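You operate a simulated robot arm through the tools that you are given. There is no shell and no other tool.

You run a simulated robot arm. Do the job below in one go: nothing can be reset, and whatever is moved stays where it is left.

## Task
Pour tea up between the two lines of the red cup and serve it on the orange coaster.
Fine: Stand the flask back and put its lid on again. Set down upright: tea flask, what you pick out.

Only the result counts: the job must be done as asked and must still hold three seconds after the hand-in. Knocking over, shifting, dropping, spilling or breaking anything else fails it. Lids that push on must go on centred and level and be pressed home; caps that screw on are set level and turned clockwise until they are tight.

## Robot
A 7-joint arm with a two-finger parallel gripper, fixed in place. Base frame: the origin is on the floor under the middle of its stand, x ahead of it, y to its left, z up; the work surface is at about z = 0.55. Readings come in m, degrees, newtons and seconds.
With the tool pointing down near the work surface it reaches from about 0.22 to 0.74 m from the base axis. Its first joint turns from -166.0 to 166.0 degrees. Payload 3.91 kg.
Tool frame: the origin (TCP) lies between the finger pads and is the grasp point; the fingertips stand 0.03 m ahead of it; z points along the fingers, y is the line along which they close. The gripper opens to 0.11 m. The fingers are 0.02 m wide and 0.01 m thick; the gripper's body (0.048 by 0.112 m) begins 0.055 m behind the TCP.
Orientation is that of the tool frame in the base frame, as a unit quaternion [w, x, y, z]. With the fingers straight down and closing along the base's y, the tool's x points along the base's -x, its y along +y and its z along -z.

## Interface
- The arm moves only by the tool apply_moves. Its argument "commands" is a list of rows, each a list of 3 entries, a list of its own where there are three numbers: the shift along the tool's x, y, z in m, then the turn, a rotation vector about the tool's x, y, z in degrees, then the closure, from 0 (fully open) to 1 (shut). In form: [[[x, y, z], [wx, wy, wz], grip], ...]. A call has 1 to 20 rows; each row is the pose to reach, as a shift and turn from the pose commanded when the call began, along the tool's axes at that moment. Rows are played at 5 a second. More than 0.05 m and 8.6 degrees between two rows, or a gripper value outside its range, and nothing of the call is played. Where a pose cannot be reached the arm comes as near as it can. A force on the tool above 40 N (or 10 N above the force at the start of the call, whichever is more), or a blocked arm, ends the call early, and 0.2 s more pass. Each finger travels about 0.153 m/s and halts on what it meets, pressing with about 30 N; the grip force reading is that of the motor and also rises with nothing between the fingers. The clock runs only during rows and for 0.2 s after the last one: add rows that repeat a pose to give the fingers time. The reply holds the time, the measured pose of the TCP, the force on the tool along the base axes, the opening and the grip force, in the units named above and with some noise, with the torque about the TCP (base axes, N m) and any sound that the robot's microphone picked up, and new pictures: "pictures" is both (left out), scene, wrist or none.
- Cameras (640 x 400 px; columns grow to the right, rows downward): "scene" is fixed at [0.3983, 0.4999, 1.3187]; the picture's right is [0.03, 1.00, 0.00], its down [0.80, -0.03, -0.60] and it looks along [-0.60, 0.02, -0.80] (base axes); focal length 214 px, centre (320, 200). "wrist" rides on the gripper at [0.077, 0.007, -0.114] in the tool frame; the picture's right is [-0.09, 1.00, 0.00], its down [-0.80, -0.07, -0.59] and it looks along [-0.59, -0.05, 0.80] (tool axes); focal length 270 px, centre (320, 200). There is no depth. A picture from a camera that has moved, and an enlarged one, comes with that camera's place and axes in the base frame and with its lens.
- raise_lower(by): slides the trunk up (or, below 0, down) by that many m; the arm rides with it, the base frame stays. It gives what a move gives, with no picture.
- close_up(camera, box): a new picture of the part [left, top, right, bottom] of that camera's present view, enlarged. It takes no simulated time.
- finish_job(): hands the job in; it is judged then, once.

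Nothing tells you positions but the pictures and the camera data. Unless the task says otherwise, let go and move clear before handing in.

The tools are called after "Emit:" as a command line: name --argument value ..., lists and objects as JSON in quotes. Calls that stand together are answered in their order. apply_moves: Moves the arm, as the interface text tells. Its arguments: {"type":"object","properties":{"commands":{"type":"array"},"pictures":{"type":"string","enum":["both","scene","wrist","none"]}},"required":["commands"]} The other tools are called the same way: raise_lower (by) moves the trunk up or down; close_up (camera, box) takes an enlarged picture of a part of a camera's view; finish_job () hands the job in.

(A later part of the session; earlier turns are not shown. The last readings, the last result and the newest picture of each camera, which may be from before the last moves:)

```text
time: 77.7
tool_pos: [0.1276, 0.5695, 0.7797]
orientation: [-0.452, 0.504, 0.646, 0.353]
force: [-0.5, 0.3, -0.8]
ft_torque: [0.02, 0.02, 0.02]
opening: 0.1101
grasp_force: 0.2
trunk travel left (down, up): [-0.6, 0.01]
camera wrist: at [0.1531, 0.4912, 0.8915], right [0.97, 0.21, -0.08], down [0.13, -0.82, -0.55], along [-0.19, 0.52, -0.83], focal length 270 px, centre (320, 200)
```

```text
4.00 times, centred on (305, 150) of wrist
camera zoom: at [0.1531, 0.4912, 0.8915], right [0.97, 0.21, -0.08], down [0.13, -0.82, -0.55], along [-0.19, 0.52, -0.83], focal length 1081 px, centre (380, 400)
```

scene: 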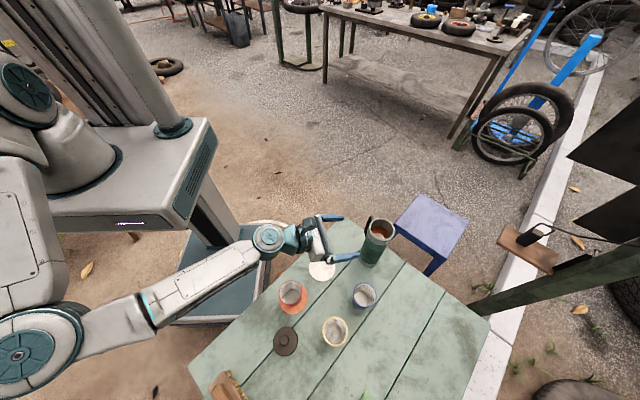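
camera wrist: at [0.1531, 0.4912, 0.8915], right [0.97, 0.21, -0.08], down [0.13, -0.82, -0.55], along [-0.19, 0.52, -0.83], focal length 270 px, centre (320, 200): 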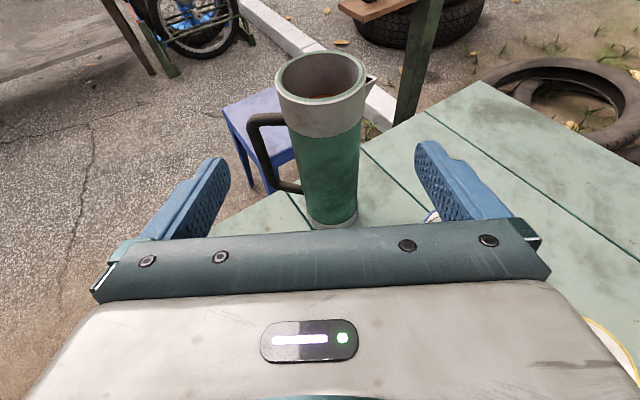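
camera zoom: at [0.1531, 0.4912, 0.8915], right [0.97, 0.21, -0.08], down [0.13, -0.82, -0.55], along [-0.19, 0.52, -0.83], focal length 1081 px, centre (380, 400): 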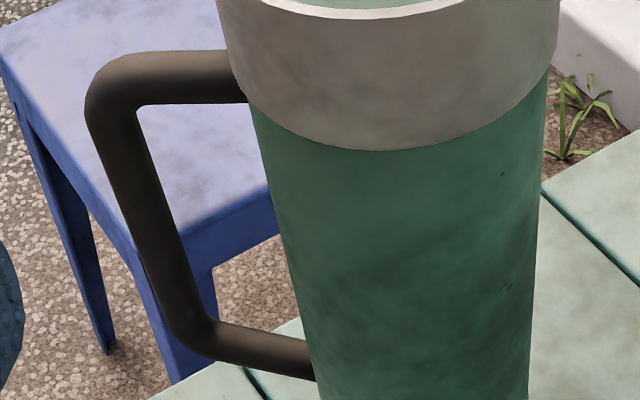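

The flask axis is about 3 mm to the spout side of my tool plane; the handle's inner gap runs from r≈0.036 to 0.063 m. I'll narrow the opening to 0.088, shift 3 mm and descend to grip height (z≈0.675) still short of the flask.

Emit:
apply_moves --commands '[[[-0.0165, 0.003, 0.006], [0, 0, 0], 0.1], [[-0.0329, 0.003, 0.012], [0, 0, 0], 0.2], [[-0.0494, 0.003, 0.018], [0, 0, 0], 0.2], [[-0.0658, 0.003, 0.0239], [0, 0, 0], 0.2], [[-0.0823, 0.003, 0.0299], [0, 0, 0], 0.2], [[-0.0987, 0.003, 0.0359], [0, 0, 0], 0.2], [[-0.0987, 0.003, 0.0359], [0, 0, 0], 0.2]]'

```text
time: 79.3
tool_pos: [0.1311, 0.5687, 0.6749]
orientation: [-0.452, 0.504, 0.646, 0.353]
force: [0.9, -0.2, 0.0]
ft_torque: [-0.03, 0.01, 0.03]
opening: 0.0879
grasp_force: 0.0
trunk travel left (down, up): [-0.6, 0.01]
camera wrist: at [0.1566, 0.4905, 0.7861], right [0.97, 0.21, -0.08], down [0.13, -0.82, -0.55], along [-0.19, 0.52, -0.83], focal length 270 px, centre (320, 200)
```

scene: 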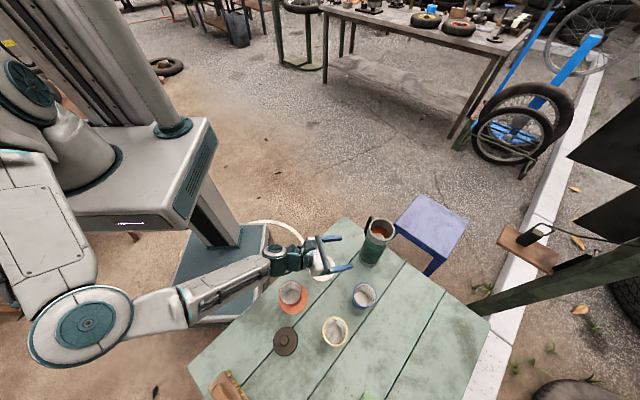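
wrist: 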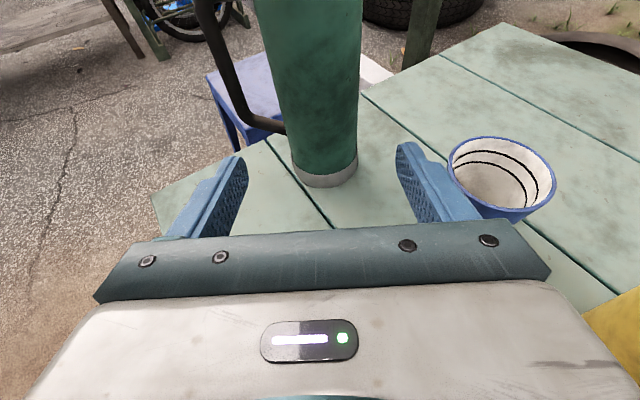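

Emit:
close_up --camera "wrist" --box '[180, 60, 440, 240]'

Emit:
close_up --camera "scene" --box '[220, 200, 420, 325]'

```text
2.22 times, centred on (310, 150) of wrist
camera zoom: at [0.1566, 0.4905, 0.7861], right [0.97, 0.21, -0.08], down [0.13, -0.82, -0.55], along [-0.19, 0.52, -0.83], focal length 601 px, centre (342, 311)
```

zoom: 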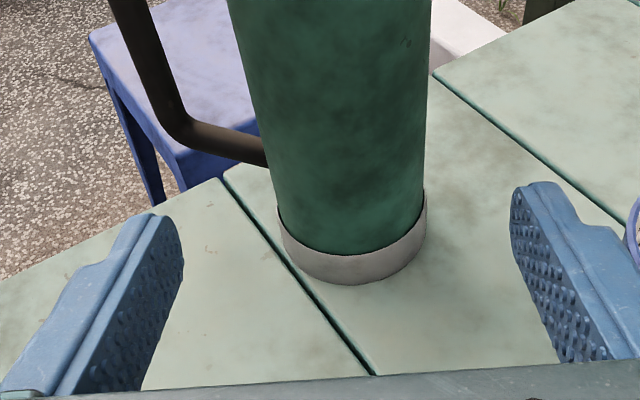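

```text
3.20 times, centred on (320, 262) of scene
camera zoom: at [0.3983, 0.4999, 1.3187], right [0.03, 1.0, 0.0], down [0.8, -0.03, -0.6], along [-0.6, 0.02, -0.8], focal length 686 px, centre (320, 0)
```

zoom: 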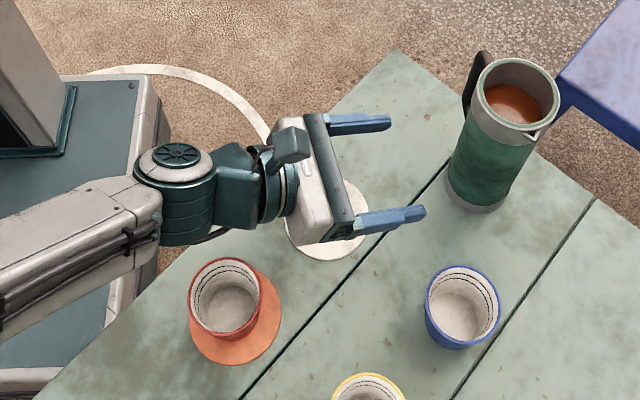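

The tool is centred on the flask and the forearm is clear of the cup. I'll advance horizontally partway and re-check the finger/handle clearance.

Emit:
apply_moves --commands '[[[0.0051, 0, 0.0141], [0, 0, 0], 0.2], [[0.0103, 0, 0.0282], [0, 0, 0], 0.2], [[0.0154, 0, 0.0423], [0, 0, 0], 0.2], [[0.0205, 0, 0.0564], [0, 0, 0], 0.2], [[0.0239, 0, 0.0658], [0, 0, 0], 0.2], [[0.0239, 0, 0.0658], [0, 0, 0], 0.2]]'

Emit:
close_up --camera "wrist" --box '[180, 60, 440, 240]'

Emit:
close_up --camera "scene" --box '[320, 200, 420, 270]'

```text
time: 80.7
tool_pos: [0.1125, 0.6361, 0.6748]
orientation: [-0.452, 0.504, 0.646, 0.352]
force: [-0.4, -0.4, 0.1]
ft_torque: [0.01, -0.01, -0.04]
opening: 0.0879
grasp_force: 0.1
trunk travel left (down, up): [-0.6, 0.01]
camera wrist: at [0.1382, 0.5584, 0.787], right [0.97, 0.21, -0.08], down [0.13, -0.82, -0.55], along [-0.19, 0.52, -0.83], focal length 270 px, centre (320, 200)
```

scene: 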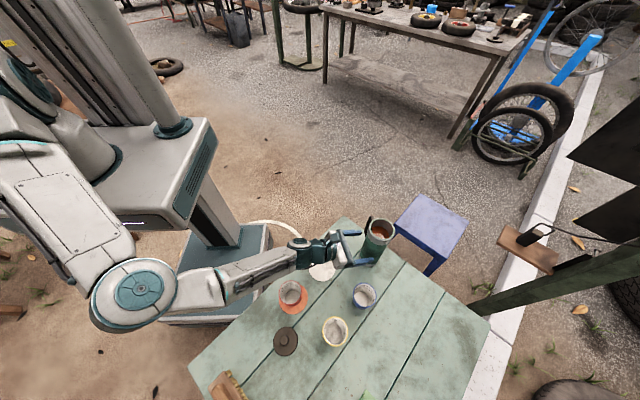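
wrist: 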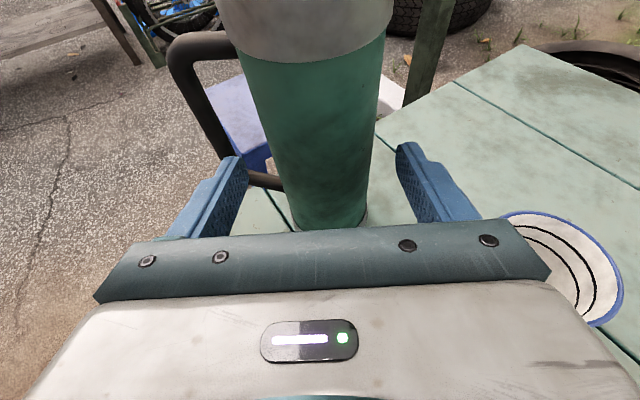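

```text
2.22 times, centred on (310, 150) of wrist
camera zoom: at [0.1382, 0.5584, 0.787], right [0.97, 0.21, -0.08], down [0.13, -0.82, -0.55], along [-0.19, 0.52, -0.83], focal length 601 px, centre (342, 311)
```

zoom: 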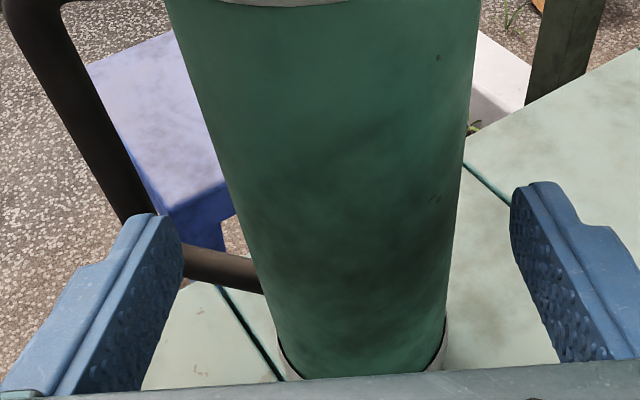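

```text
5.71 times, centred on (370, 235) of scene
camera zoom: at [0.3983, 0.4999, 1.3187], right [0.03, 1.0, 0.0], down [0.8, -0.03, -0.6], along [-0.6, 0.02, -0.8], focal length 1226 px, centre (34, 0)
```

zoom: 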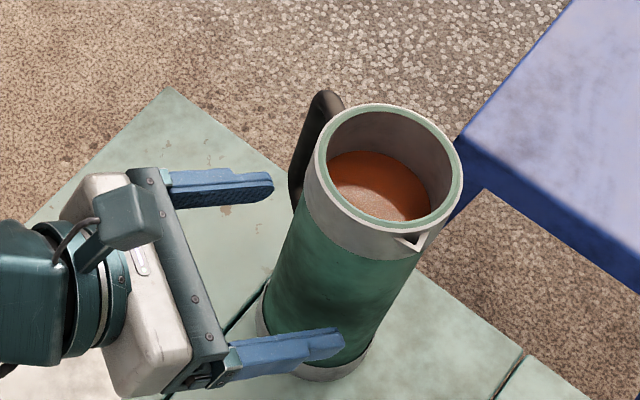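

The handle-side finger lines up with the loop gap, about 6–9 mm clearance either side. I'll trim the opening to 0.084 and advance the remaining ~5 cm.

Emit:
apply_moves --commands '[[[0.0, 0, 0.0], [0, 0, 0], 0.236], [[0.0034, 0, 0.0094], [0, 0, 0], 0.236], [[0.0068, 0, 0.0188], [0, 0, 0], 0.236], [[0.0068, 0, 0.0188], [0, 0, 0], 0.236]]'

Emit:
close_up --camera "scene" --box '[320, 200, 420, 270]'

Emit:
close_up --camera "wrist" --box '[180, 60, 440, 240]'

```text
time: 81.7
tool_pos: [0.1094, 0.6544, 0.6756]
orientation: [-0.453, 0.504, 0.646, 0.352]
force: [0.7, -0.3, -0.2]
ft_torque: [0.01, 0.02, 0.01]
opening: 0.084
grasp_force: 0.0
trunk travel left (down, up): [-0.6, 0.01]
camera wrist: at [0.1344, 0.5774, 0.787], right [0.97, 0.21, -0.08], down [0.13, -0.82, -0.55], along [-0.18, 0.52, -0.83], focal length 270 px, centre (320, 200)
```

scene: 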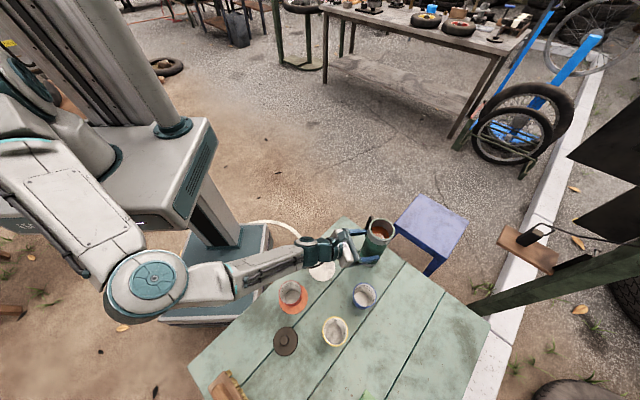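
wrist: 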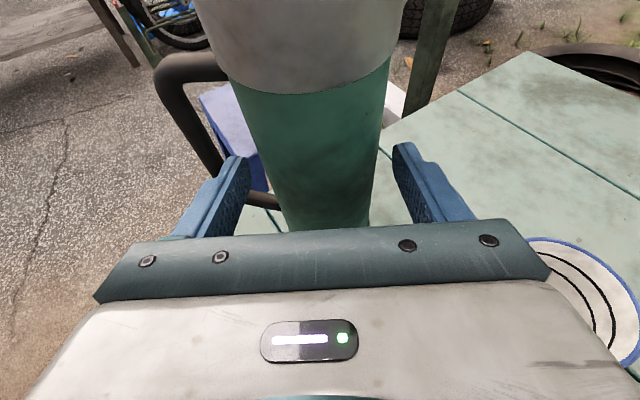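

```text
5.71 times, centred on (370, 235) of scene
camera zoom: at [0.3983, 0.4999, 1.3187], right [0.03, 1.0, 0.0], down [0.8, -0.03, -0.6], along [-0.6, 0.02, -0.8], focal length 1226 px, centre (34, 0)
```

zoom: 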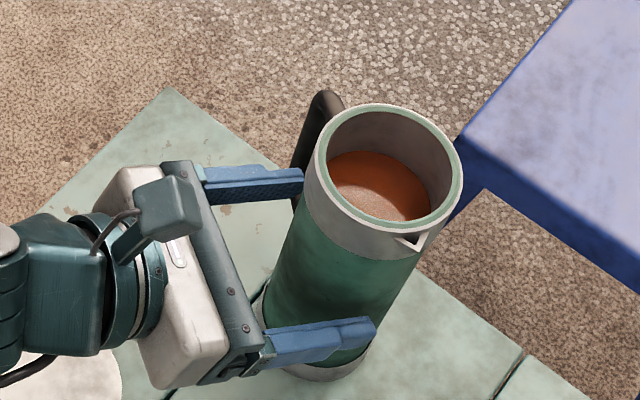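

```text
2.22 times, centred on (310, 150) of wrist
camera zoom: at [0.1344, 0.5774, 0.787], right [0.97, 0.21, -0.08], down [0.13, -0.82, -0.55], along [-0.18, 0.52, -0.83], focal length 601 px, centre (342, 311)
```

zoom: 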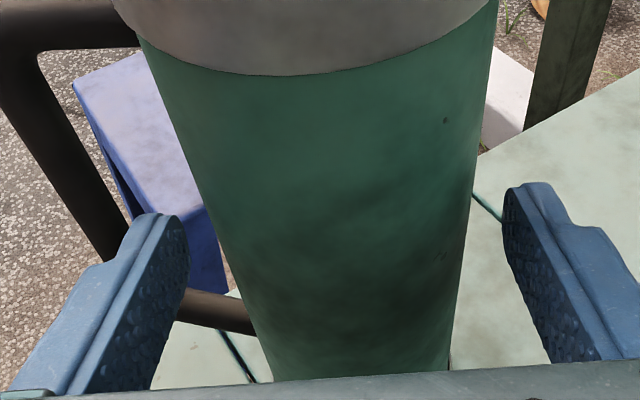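

Emit:
close_up --camera "wrist" --box '[200, 110, 290, 200]'

Emit:
close_up --camera "scene" --box '[350, 210, 390, 250]'

```text
4.44 times, centred on (245, 155) of wrist
camera zoom: at [0.1344, 0.5774, 0.787], right [0.97, 0.21, -0.08], down [0.13, -0.82, -0.55], along [-0.18, 0.52, -0.83], focal length 1201 px, centre (653, 400)
```

zoom: 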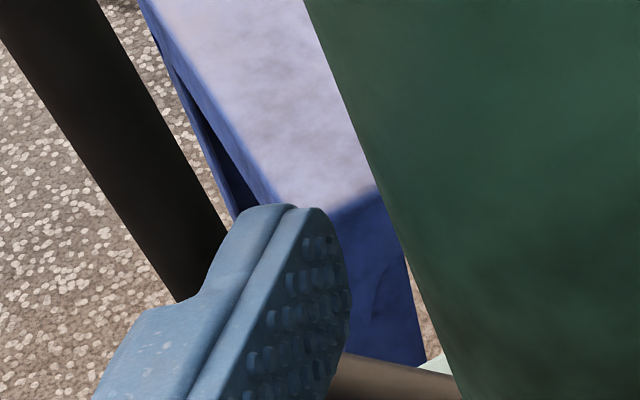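

```text
10.00 times, centred on (370, 230) of scene
camera zoom: at [0.3983, 0.4999, 1.3187], right [0.03, 1.0, 0.0], down [0.8, -0.03, -0.6], along [-0.6, 0.02, -0.8], focal length 2145 px, centre (-180, -100)
```

zoom: 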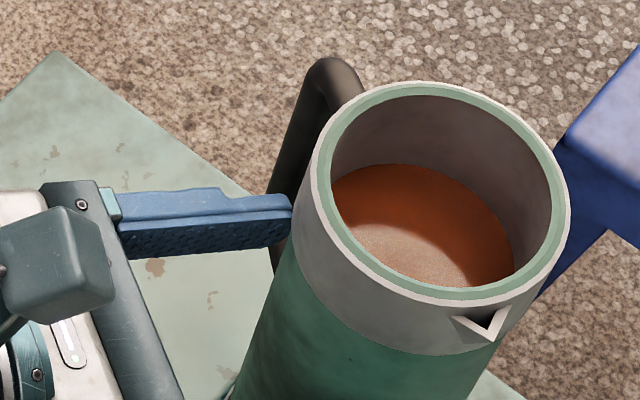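

The finger thickens behind the tip, so I'll reduce the opening slightly to 0.080 and advance the last 29 mm in small steps.

Emit:
apply_moves --commands '[[[0, 0, 0], [0, 0, 0], 0.27], [[0.0017, 0, 0.0047], [0, 0, 0], 0.27], [[0.0034, 0, 0.0094], [0, 0, 0], 0.27], [[0.0051, 0, 0.0141], [0, 0, 0], 0.27], [[0.0051, 0, 0.0141], [0, 0, 0], 0.27]]'

Emit:
close_up --camera "wrist" --box '[200, 80, 440, 230]'

Emit:
close_up --camera "scene" --box '[340, 205, 400, 265]'

```text
time: 82.9
tool_pos: [0.104, 0.6712, 0.6747]
orientation: [-0.452, 0.505, 0.645, 0.353]
force: [0.1, 0.9, 1.3]
ft_torque: [0.0, -0.02, 0.0]
opening: 0.0801
grasp_force: 0.1
trunk travel left (down, up): [-0.6, 0.01]
camera wrist: at [0.13, 0.5923, 0.7864], right [0.97, 0.21, -0.08], down [0.13, -0.82, -0.55], along [-0.19, 0.52, -0.83], focal length 270 px, centre (320, 200)
```

scene: 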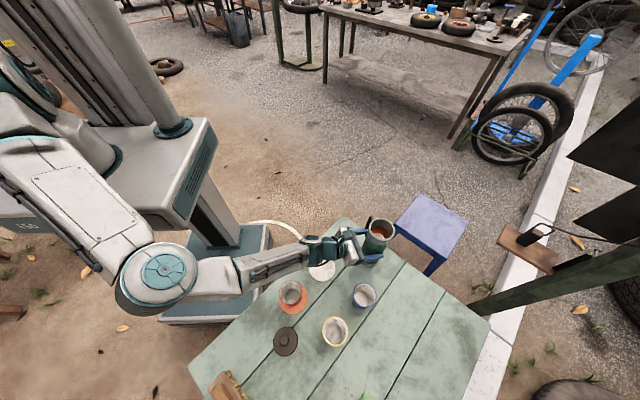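
wrist: 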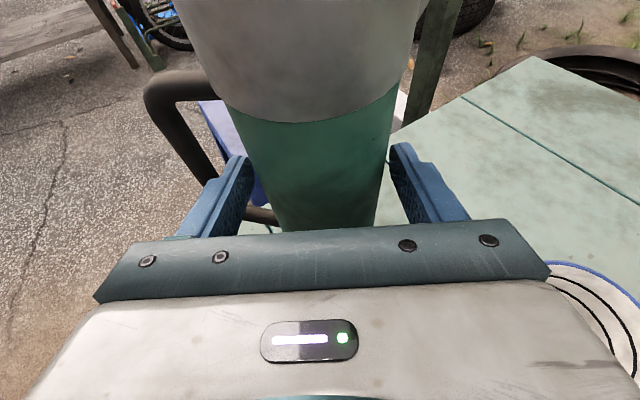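

```text
2.67 times, centred on (320, 155) of wrist
camera zoom: at [0.13, 0.5923, 0.7864], right [0.97, 0.21, -0.08], down [0.13, -0.82, -0.55], along [-0.19, 0.52, -0.83], focal length 721 px, centre (320, 320)
```

zoom: 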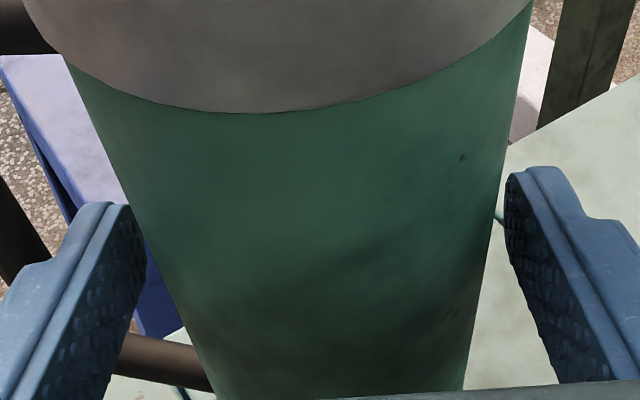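

```text
6.67 times, centred on (370, 235) of scene
camera zoom: at [0.3983, 0.4999, 1.3187], right [0.03, 1.0, 0.0], down [0.8, -0.03, -0.6], along [-0.6, 0.02, -0.8], focal length 1430 px, centre (-13, -33)
```

zoom: 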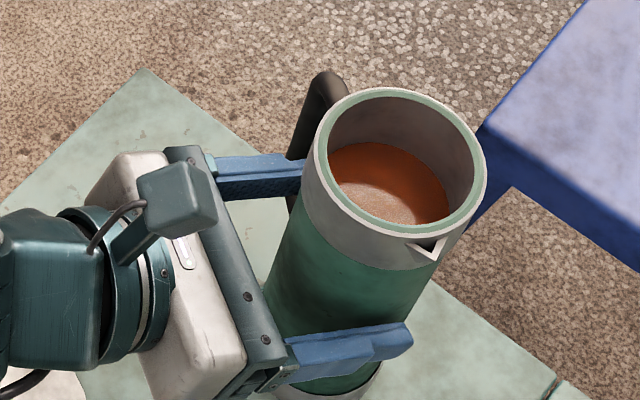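

Emit:
apply_moves --commands '[[[0.0017, 0, 0.0047], [0, 0, 0], 0.27], [[0.0034, 0, 0.0094], [0, 0, 0], 0.27], [[0.0048, 0, 0.0132], [0, 0, 0], 0.27], [[0.0048, 0, 0.0132], [0, 0, 0], 0.27]]'

Emit:
close_up --camera "wrist" --box '[200, 80, 440, 230]'

Emit:
close_up --camera "scene" --box '[340, 205, 400, 265]'

```text
time: 83.9
tool_pos: [0.1007, 0.6839, 0.6742]
orientation: [-0.453, 0.504, 0.646, 0.352]
force: [-0.4, -0.5, 0.0]
ft_torque: [0.01, -0.03, -0.01]
opening: 0.0803
grasp_force: 0.0
trunk travel left (down, up): [-0.6, 0.01]
camera wrist: at [0.1265, 0.6066, 0.7867], right [0.97, 0.21, -0.08], down [0.13, -0.82, -0.55], along [-0.19, 0.52, -0.83], focal length 270 px, centre (320, 200)
```

scene: 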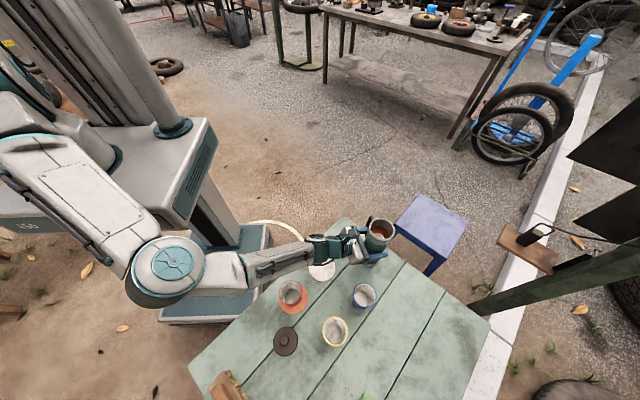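
wrist: 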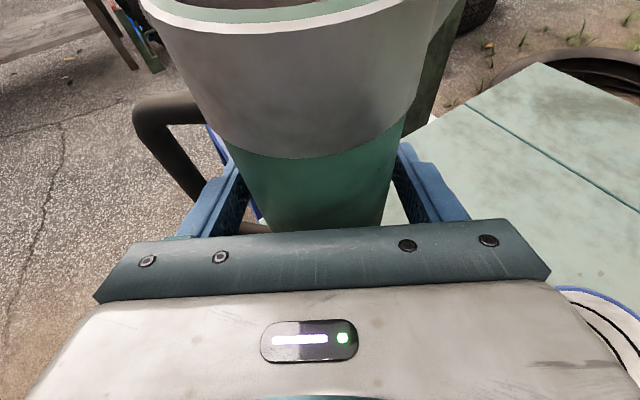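

```text
2.67 times, centred on (320, 155) of wrist
camera zoom: at [0.1265, 0.6066, 0.7867], right [0.97, 0.21, -0.08], down [0.13, -0.82, -0.55], along [-0.19, 0.52, -0.83], focal length 721 px, centre (320, 320)
```

zoom: 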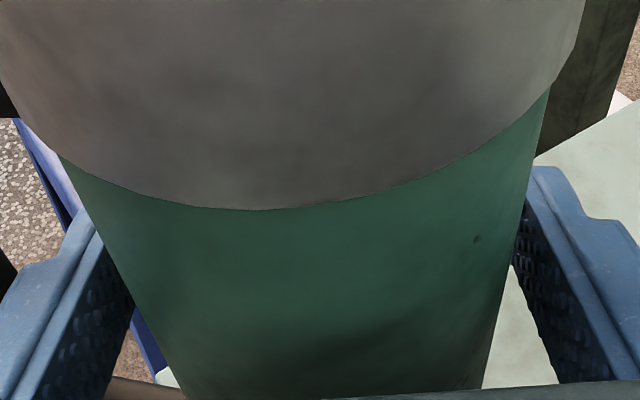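

```text
6.67 times, centred on (370, 235) of scene
camera zoom: at [0.3983, 0.4999, 1.3187], right [0.03, 1.0, 0.0], down [0.8, -0.03, -0.6], along [-0.6, 0.02, -0.8], focal length 1430 px, centre (-13, -33)
```

zoom: 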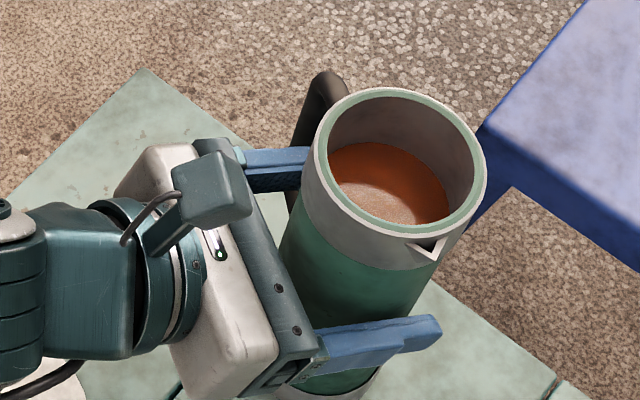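

The fingers straddle the flask body with the handle-side finger through the loop. I'll close the grip now.

Emit:
apply_moves --commands '[[[0, 0, 0], [0, 0, 0], 0.3], [[0, 0, 0], [0, 0, 0], 0.33], [[0, 0, 0], [0, 0, 0], 0.36], [[0, 0, 0], [0, 0, 0], 0.45], [[0, 0, 0], [0, 0, 0], 1], [[0, 0, 0], [0, 0, 0], 1], [[0, 0, 0], [0, 0, 0], 1]]'

Emit:
close_up --camera "scene" --box '[340, 205, 400, 265]'

```text
time: 85.5
tool_pos: [0.1009, 0.685, 0.6745]
orientation: [-0.453, 0.504, 0.646, 0.353]
force: [1.2, 1.2, 0.5]
ft_torque: [-0.01, -0.1, 0.02]
opening: 0.0703
grasp_force: 30.3
trunk travel left (down, up): [-0.6, 0.01]
camera wrist: at [0.1269, 0.6065, 0.7867], right [0.97, 0.21, -0.08], down [0.13, -0.82, -0.55], along [-0.18, 0.52, -0.83], focal length 270 px, centre (320, 200)
```

scene: 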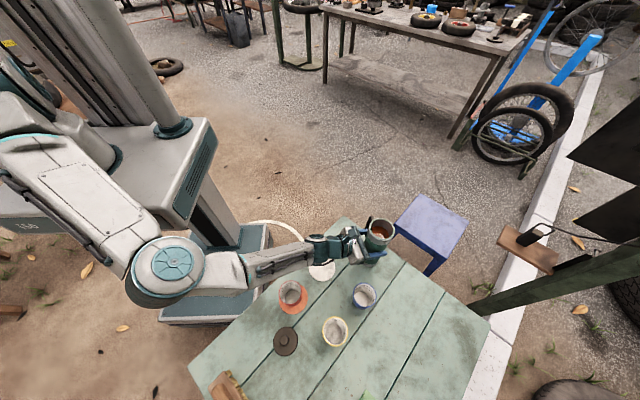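
wrist: 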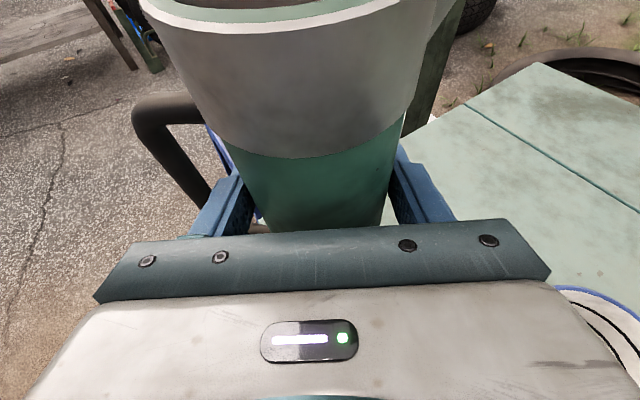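

```text
6.67 times, centred on (370, 235) of scene
camera zoom: at [0.3983, 0.4999, 1.3187], right [0.03, 1.0, 0.0], down [0.8, -0.03, -0.6], along [-0.6, 0.02, -0.8], focal length 1430 px, centre (-13, -33)
```

zoom: 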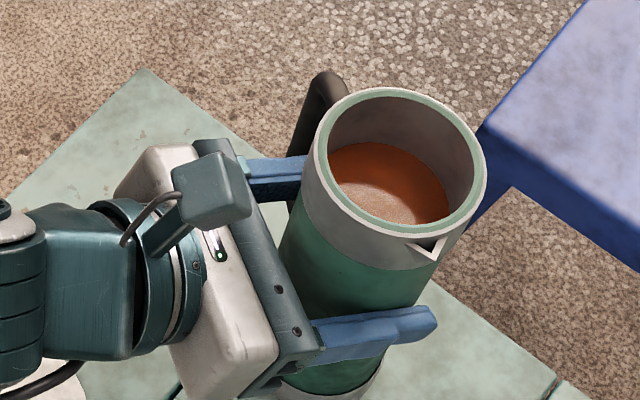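

The flask is held firmly (opening 0.0703). I'll lift it slowly a few centimetres and check that it doesn't slip.

Emit:
apply_moves --commands '[[[0.0028, 0, -0.001], [0, 0, 0], 1], [[0.0094, 0, -0.0034], [0, 0, 0], 1], [[0.0188, 0, -0.0068], [0, 0, 0], 1], [[0.0282, 0, -0.0103], [0, 0, 0], 1], [[0.0282, 0, -0.0103], [0, 0, 0], 1], [[0.0282, 0, -0.0103], [0, 0, 0], 1]]'

Emit:
close_up --camera "scene" --box '[340, 195, 410, 265]'

```text
time: 86.9
tool_pos: [0.1018, 0.6838, 0.7043]
orientation: [-0.452, 0.504, 0.645, 0.353]
force: [-1.2, -1.0, -8.4]
ft_torque: [-0.05, -0.1, -0.01]
opening: 0.0701
grasp_force: 30.7
trunk travel left (down, up): [-0.6, 0.01]
camera wrist: at [0.1272, 0.6067, 0.8166], right [0.97, 0.21, -0.08], down [0.13, -0.83, -0.55], along [-0.19, 0.52, -0.83], focal length 270 px, centre (320, 200)
```

scene: 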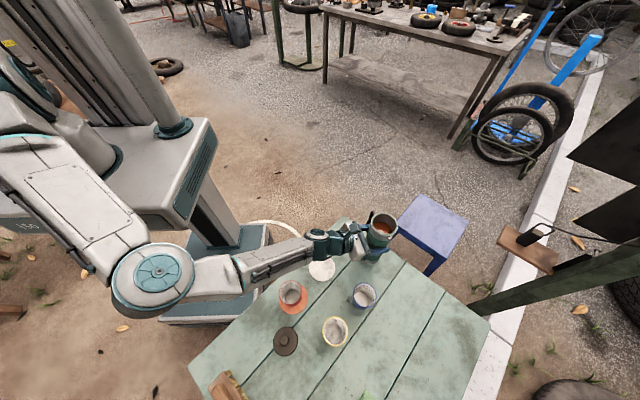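
wrist: 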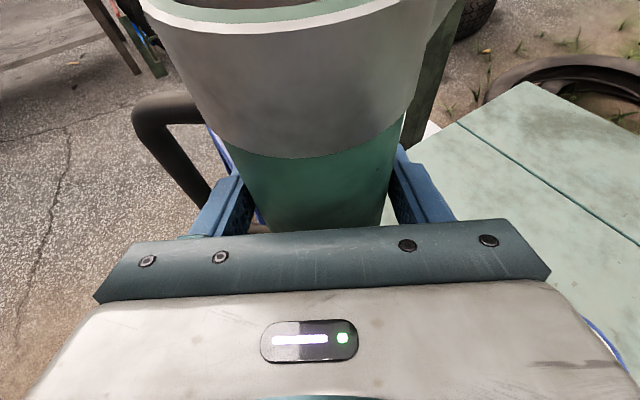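

```text
5.71 times, centred on (375, 230) of scene
camera zoom: at [0.3983, 0.4999, 1.3187], right [0.03, 1.0, 0.0], down [0.8, -0.03, -0.6], along [-0.6, 0.02, -0.8], focal length 1226 px, centre (6, 29)
```

zoom: 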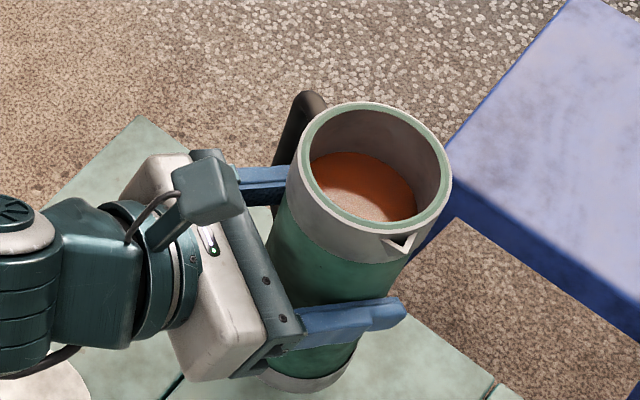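

The flask is lifted cleanly (about 8.5 N) without slipping. I'll raise it another 7 cm and carry it slowly toward the pour position beside the coaster.

Emit:
apply_moves --commands '[[[0.0047, 0, -0.0017], [0, 0, 0], 1], [[0.0141, 0, -0.0051], [0, 0, 0], 1], [[0.0263, 0, -0.0096], [0, 0, 0], 1], [[0.0395, 0, -0.0144], [0, 0, 0], 1], [[0.0517, 0, -0.0188], [0, 0, 0], 1], [[0.0611, 0, -0.0222], [0, 0, 0], 1], [[0.0658, 0, -0.0239], [0, 0, 0], 1], [[0.0658, 0, -0.0239], [0, 0, 0], 1]]' --pictures "none"

Emit:
apply_moves --commands '[[[-0.0022, -0.0007, -0.0062], [0.3, 0, -0.11], 1], [[-0.0067, -0.0021, -0.0185], [0.9, 0, -0.33], 1], [[-0.0124, -0.0039, -0.034], [1.65, 0, -0.6], 1], [[-0.0191, -0.006, -0.0525], [2.56, 0, -0.93], 1], [[-0.0259, -0.0082, -0.071], [3.46, 0, -1.26], 1], [[-0.0326, -0.0103, -0.0895], [4.36, 0, -1.59], 1], [[-0.0393, -0.0124, -0.108], [5.26, 0, -1.91], 1], [[-0.0461, -0.0146, -0.1266], [6.17, 0, -2.24], 1], [[-0.0528, -0.0167, -0.1451], [7.07, 0, -2.57], 1], [[-0.0596, -0.0188, -0.1636], [7.97, 0, -2.9], 1], [[-0.0663, -0.0209, -0.1821], [8.87, 0, -3.23], 1], [[-0.0731, -0.0231, -0.2007], [9.78, 0, -3.56], 1], [[-0.0798, -0.0252, -0.2192], [10.68, 0, -3.88], 1], [[-0.0865, -0.0273, -0.2377], [11.58, 0, -4.21], 1], [[-0.0933, -0.0295, -0.2562], [12.48, 0, -4.54], 1], [[-0.1, -0.0316, -0.2747], [13.39, 0, -4.87], 1], [[-0.1057, -0.0334, -0.2902], [14.14, 0, -5.14], 1], [[-0.1102, -0.0348, -0.3025], [14.74, 0, -5.36], 1], [[-0.1124, -0.0355, -0.3087], [15.04, 0, -5.47], 1], [[-0.1124, -0.0355, -0.3087], [15.04, 0, -5.47], 1]]'

```text
time: 88.7
tool_pos: [0.103, 0.6843, 0.7747]
orientation: [-0.452, 0.505, 0.646, 0.353]
force: [-0.3, 0.5, -7.9]
ft_torque: [-0.03, -0.06, -0.04]
opening: 0.0703
grasp_force: 29.6
trunk travel left (down, up): [-0.6, 0.01]
```

```text
time: 92.9
tool_pos: [0.1468, 0.3567, 0.775]
orientation: [-0.497, 0.409, 0.709, 0.287]
force: [-1.1, 0.2, -7.9]
ft_torque: [-0.05, -0.07, 0.0]
opening: 0.0704
grasp_force: 30.1
trunk travel left (down, up): [-0.6, 0.01]
camera wrist: at [0.1926, 0.2892, 0.8868], right [0.88, 0.47, -0.08], down [0.36, -0.76, -0.55], along [-0.32, 0.45, -0.83], focal length 270 px, centre (320, 200)
```

scene: 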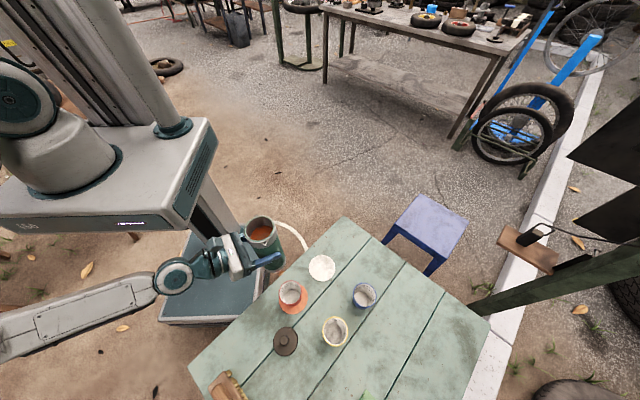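
wrist: 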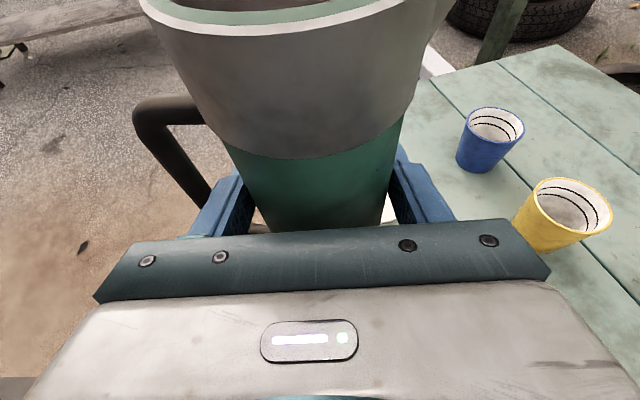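

The flask is in place beside the coaster. I'll tilt it slowly to 40°, which should still be short of flowing, at this safe height.

Emit:
apply_moves --commands '[[[0, 0, 0], [0.51, 0, 1.41], 1], [[0, 0, 0], [1.37, 0, 3.76], 1], [[0, 0, 0], [2.39, 0, 6.58], 1], [[0, 0, 0], [3.42, 0, 9.4], 1], [[0, 0, 0], [4.45, 0, 12.22], 1], [[0, 0, 0], [5.47, 0, 15.04], 1], [[0, 0, 0], [6.5, 0, 17.85], 1], [[0, 0, 0], [7.52, 0, 20.67], 1], [[0, 0, 0], [8.55, 0, 23.49], 1], [[0, 0, 0], [9.58, 0, 26.31], 1], [[0, 0, 0], [10.6, 0, 29.13], 1], [[0, 0, 0], [11.63, 0, 31.95], 1], [[0, 0, 0], [12.48, 0, 34.3], 1], [[0, 0, 0], [13.17, 0, 36.18], 1], [[0, 0, 0], [13.68, 0, 37.59], 1], [[0, 0, 0], [13.68, 0, 37.59], 1]]'

Emit:
close_up --camera "scene" --box '[220, 200, 340, 320]'

```text
time: 96.3
tool_pos: [0.1455, 0.3561, 0.7747]
orientation: [0.607, -0.555, -0.569, -0.027]
force: [-0.3, -0.1, -7.3]
ft_torque: [0.04, -0.21, 0.02]
opening: 0.0702
grasp_force: 30.4
trunk travel left (down, up): [-0.6, 0.01]
camera wrist: at [0.253, 0.3243, 0.8562], right [0.63, 0.33, -0.7], down [0.06, -0.92, -0.37], along [-0.77, 0.19, -0.6], focal length 270 px, centre (320, 200)
```

scene: 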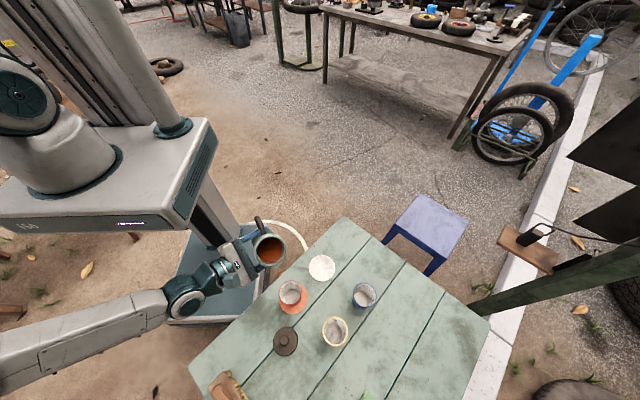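
wrist: 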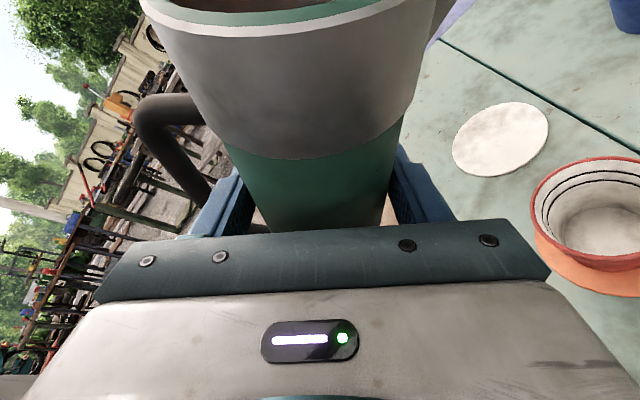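

```text
3.33 times, centred on (280, 260) of scene
camera zoom: at [0.3983, 0.4999, 1.3187], right [0.03, 1.0, 0.0], down [0.8, -0.03, -0.6], along [-0.6, 0.02, -0.8], focal length 715 px, centre (453, 0)
```

zoom: 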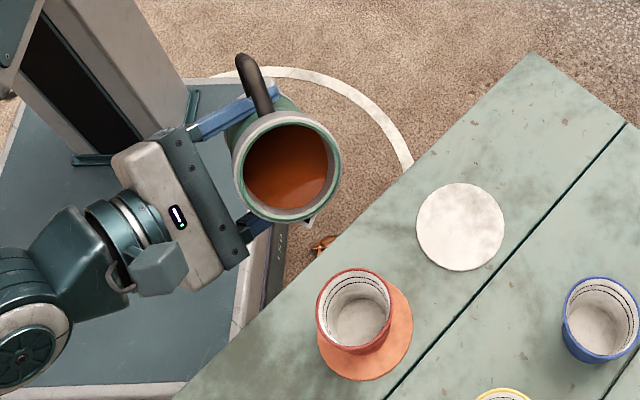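

No flow yet and the geometry matches the plan. I'll descend 12.5 cm so the lip sits a few centimetres above the cup rim.

Emit:
apply_moves --commands '[[[-0.0036, 0.0032, 0.0013], [0, 0, 0], 1], [[-0.0115, 0.0103, 0.0042], [0, 0, 0], 1], [[-0.0216, 0.0193, 0.0079], [0, 0, 0], 1], [[-0.0324, 0.0289, 0.0118], [0, 0, 0], 1], [[-0.0432, 0.0385, 0.0157], [0, 0, 0], 1], [[-0.054, 0.0482, 0.0197], [0, 0, 0], 1], [[-0.0648, 0.0578, 0.0236], [0, 0, 0], 1], [[-0.0756, 0.0675, 0.0276], [0, 0, 0], 1], [[-0.0842, 0.0751, 0.0307], [0, 0, 0], 1], [[-0.09, 0.0803, 0.0328], [0, 0, 0], 1], [[-0.09, 0.0803, 0.0328], [0, 0, 0], 1]]'

Emit:
close_up --camera "scene" --box '[230, 230, 330, 330]'

```text
time: 98.7
tool_pos: [0.1463, 0.3561, 0.6497]
orientation: [0.607, -0.555, -0.568, -0.026]
force: [0.4, 0.8, -8.2]
ft_torque: [-0.01, -0.16, -0.02]
opening: 0.0702
grasp_force: 30.0
trunk travel left (down, up): [-0.6, 0.01]
camera wrist: at [0.2535, 0.3241, 0.7318], right [0.63, 0.33, -0.7], down [0.06, -0.92, -0.37], along [-0.77, 0.19, -0.6], focal length 270 px, centre (320, 200)
```

scene: 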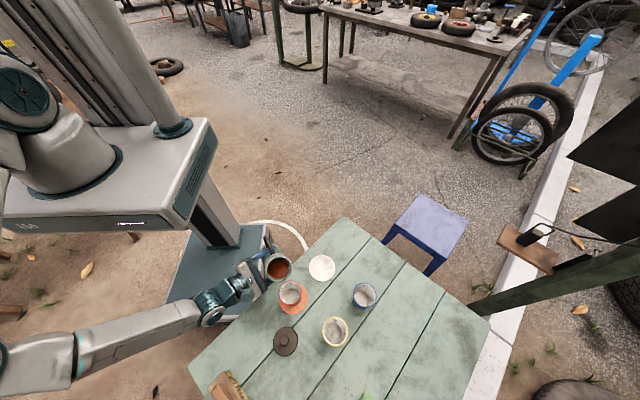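
wrist: 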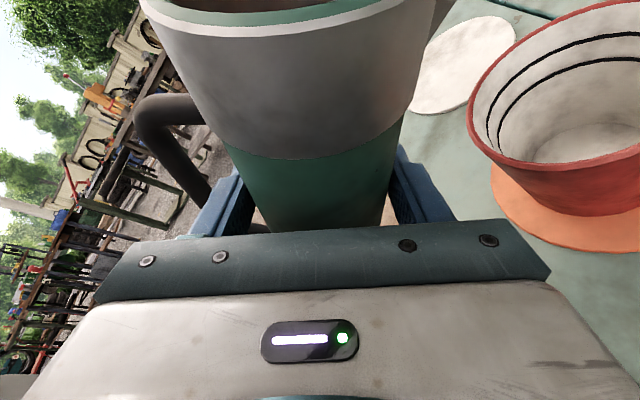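

```text
4.00 times, centred on (280, 280) of scene
camera zoom: at [0.3983, 0.4999, 1.3187], right [0.03, 1.0, 0.0], down [0.8, -0.03, -0.6], along [-0.6, 0.02, -0.8], focal length 858 px, centre (480, -120)
```

zoom: 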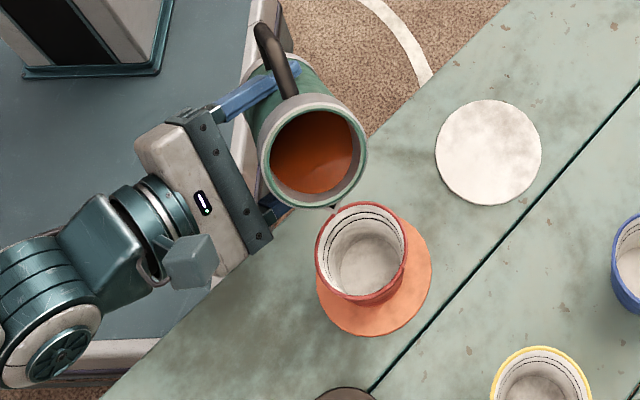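

Emit:
close_up --camera "scene" --box '[262, 250, 312, 310]'

Emit:
close_up --camera "wrist" --box '[380, 0, 640, 200]'

```text
6.67 times, centred on (287, 280) of scene
camera zoom: at [0.3983, 0.4999, 1.3187], right [0.03, 1.0, 0.0], down [0.8, -0.03, -0.6], along [-0.6, 0.02, -0.8], focal length 1430 px, centre (540, -333)
```

zoom: 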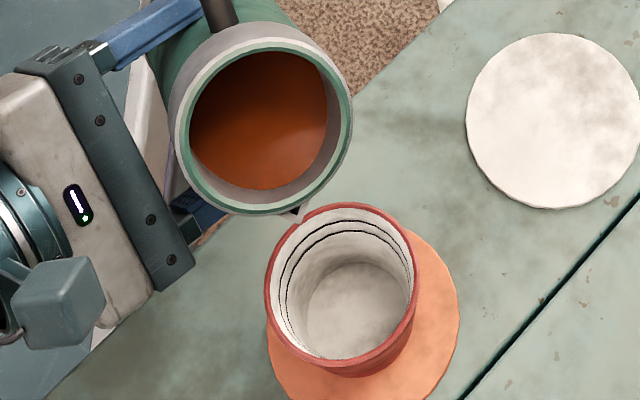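

```text
2.00 times, centred on (510, 100) of wrist
camera zoom: at [0.2535, 0.3241, 0.7318], right [0.63, 0.33, -0.7], down [0.06, -0.92, -0.37], along [-0.77, 0.19, -0.6], focal length 541 px, centre (-60, 400)
```

zoom: 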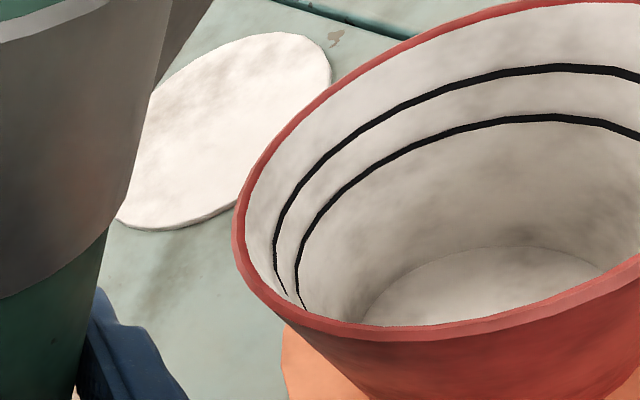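

The lip is about 1.5–2 cm before the cup's centre and 5 cm above its rim, as intended. I'll tilt on slowly to 46° and look.

Emit:
apply_moves --commands '[[[0, 0, 0], [0.34, 0, 0.94], 1], [[0, 0, 0], [0.68, 0, 1.88], 1], [[0, 0, 0], [1.03, 0, 2.82], 1], [[0, 0, 0], [1.37, 0, 3.76], 1], [[0.0012, -0.001, -0.0004], [1.71, 0, 4.7], 1], [[0.0023, -0.0021, -0.0008], [2.05, 0, 5.64], 1], [[0.0023, -0.0021, -0.0008], [2.05, 0, 5.64], 1], [[0.0023, -0.0021, -0.0008], [2.05, 0, 5.64], 1]]' --pictures "none"

Emit:
close_up --camera "scene" --box '[262, 250, 312, 310]'

Emit:
close_up --camera "wrist" --box '[380, 0, 640, 200]'

```text
time: 100.5
tool_pos: [0.1454, 0.3566, 0.6536]
orientation: [0.617, -0.571, -0.541, 0.014]
force: [-0.7, -0.1, -7.1]
ft_torque: [0.02, -0.17, -0.03]
opening: 0.0702
grasp_force: 30.1
trunk travel left (down, up): [-0.6, 0.01]
```

```text
6.67 times, centred on (287, 280) of scene
camera zoom: at [0.3983, 0.4999, 1.3187], right [0.03, 1.0, 0.0], down [0.8, -0.03, -0.6], along [-0.6, 0.02, -0.8], focal length 1430 px, centre (540, -333)
```

zoom: 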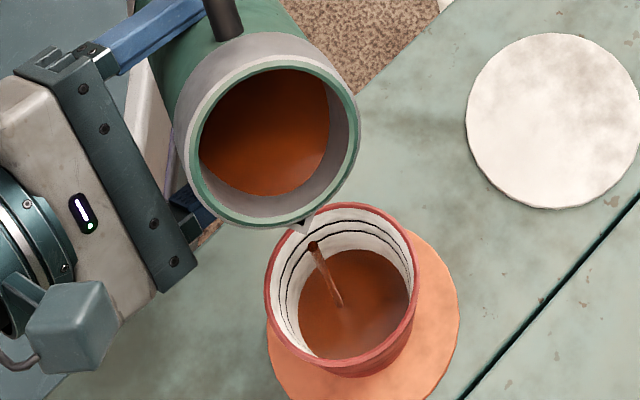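

```text
2.00 times, centred on (510, 100) of wrist
camera zoom: at [0.26, 0.3283, 0.7255], right [0.56, 0.29, -0.77], down [0.03, -0.94, -0.33], along [-0.83, 0.16, -0.54], focal length 541 px, centre (-60, 400)
```

zoom: 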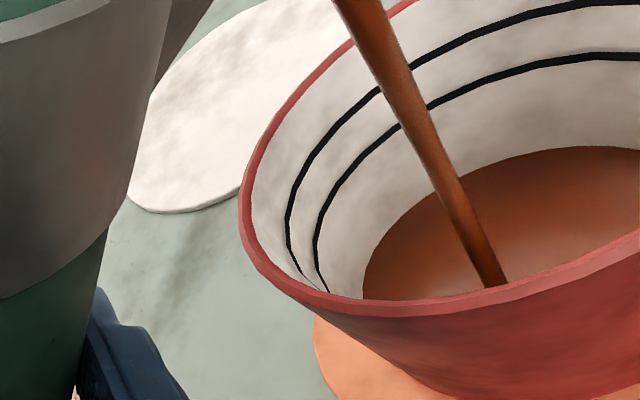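

Tea is already flowing in a steady stream into the centre of the cup, and the level is below the lower line. I'll hold briefly and check the level.

Emit:
apply_moves --commands '[[[0, 0, 0], [0, 0, 0], 1]]' --pictures "none"

Emit:
close_up --camera "scene" --box '[262, 250, 312, 310]'

Emit:
close_up --camera "wrist" --box '[380, 0, 640, 200]'

```text
time: 100.9
tool_pos: [0.1457, 0.3565, 0.651]
orientation: [0.617, -0.572, -0.54, 0.013]
force: [-0.4, 0.2, -8.3]
ft_torque: [0.05, -0.17, 0.01]
opening: 0.0703
grasp_force: 29.8
trunk travel left (down, up): [-0.6, 0.01]
```

```text
6.67 times, centred on (287, 280) of scene
camera zoom: at [0.3983, 0.4999, 1.3187], right [0.03, 1.0, 0.0], down [0.8, -0.03, -0.6], along [-0.6, 0.02, -0.8], focal length 1430 px, centre (540, -333)
```

zoom: 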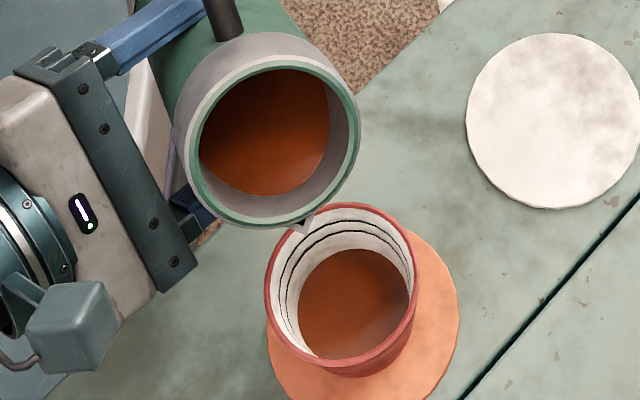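

```text
2.00 times, centred on (510, 100) of wrist
camera zoom: at [0.26, 0.3283, 0.7255], right [0.56, 0.29, -0.77], down [0.03, -0.94, -0.33], along [-0.83, 0.16, -0.54], focal length 541 px, centre (-60, 400)
```

zoom: 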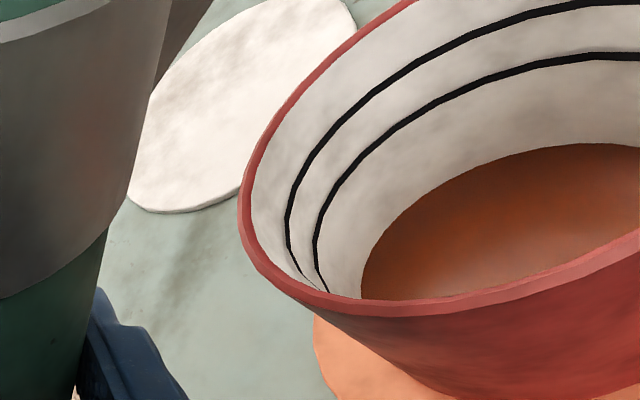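

The flow stopped by itself at this tilt, so the amount is governed by the angle. I'll continue to 52° and check.

Emit:
apply_moves --commands '[[[0.001, -0.0011, -0.0004], [0.34, 0, 0.94], 1], [[0.002, -0.0023, -0.0007], [0.68, 0, 1.88], 1], [[0.003, -0.0034, -0.0011], [1.03, 0, 2.82], 1], [[0.0041, -0.0045, -0.0015], [1.37, 0, 3.76], 1], [[0.0051, -0.0057, -0.0018], [1.71, 0, 4.7], 1], [[0.0061, -0.0068, -0.0022], [2.05, 0, 5.64], 1], [[0.0061, -0.0068, -0.0022], [2.05, 0, 5.64], 1], [[0.0061, -0.0068, -0.0022], [2.05, 0, 5.64], 1], [[0.0061, -0.0068, -0.0022], [2.05, 0, 5.64], 1]]' --pictures "none"

Emit:
close_up --camera "scene" --box '[262, 250, 312, 310]'

Emit:
close_up --camera "wrist" --box '[380, 0, 640, 200]'

```text
time: 102.9
tool_pos: [0.1464, 0.3553, 0.6634]
orientation: [0.626, -0.586, -0.512, 0.054]
force: [-0.4, 1.0, -7.3]
ft_torque: [0.01, -0.2, 0.0]
opening: 0.0704
grasp_force: 29.9
trunk travel left (down, up): [-0.6, 0.01]
```

```text
6.67 times, centred on (287, 280) of scene
camera zoom: at [0.3983, 0.4999, 1.3187], right [0.03, 1.0, 0.0], down [0.8, -0.03, -0.6], along [-0.6, 0.02, -0.8], focal length 1430 px, centre (540, -333)
```

zoom: 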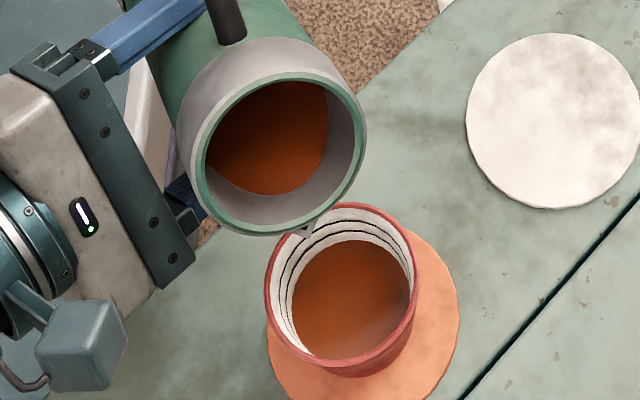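

```text
2.00 times, centred on (510, 100) of wrist
camera zoom: at [0.2661, 0.3322, 0.7261], right [0.49, 0.25, -0.84], down [0.0, -0.96, -0.28], along [-0.87, 0.13, -0.47], focal length 541 px, centre (-60, 400)
```

zoom: 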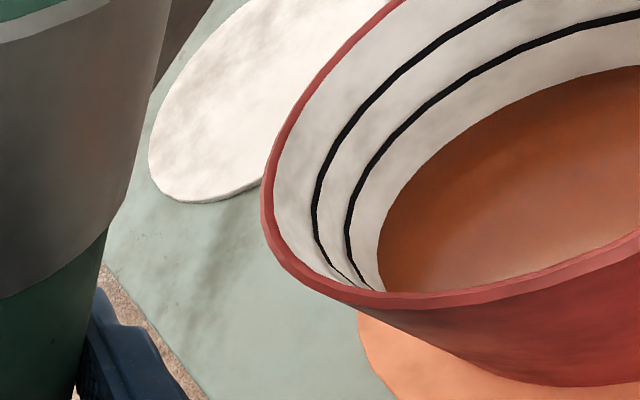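

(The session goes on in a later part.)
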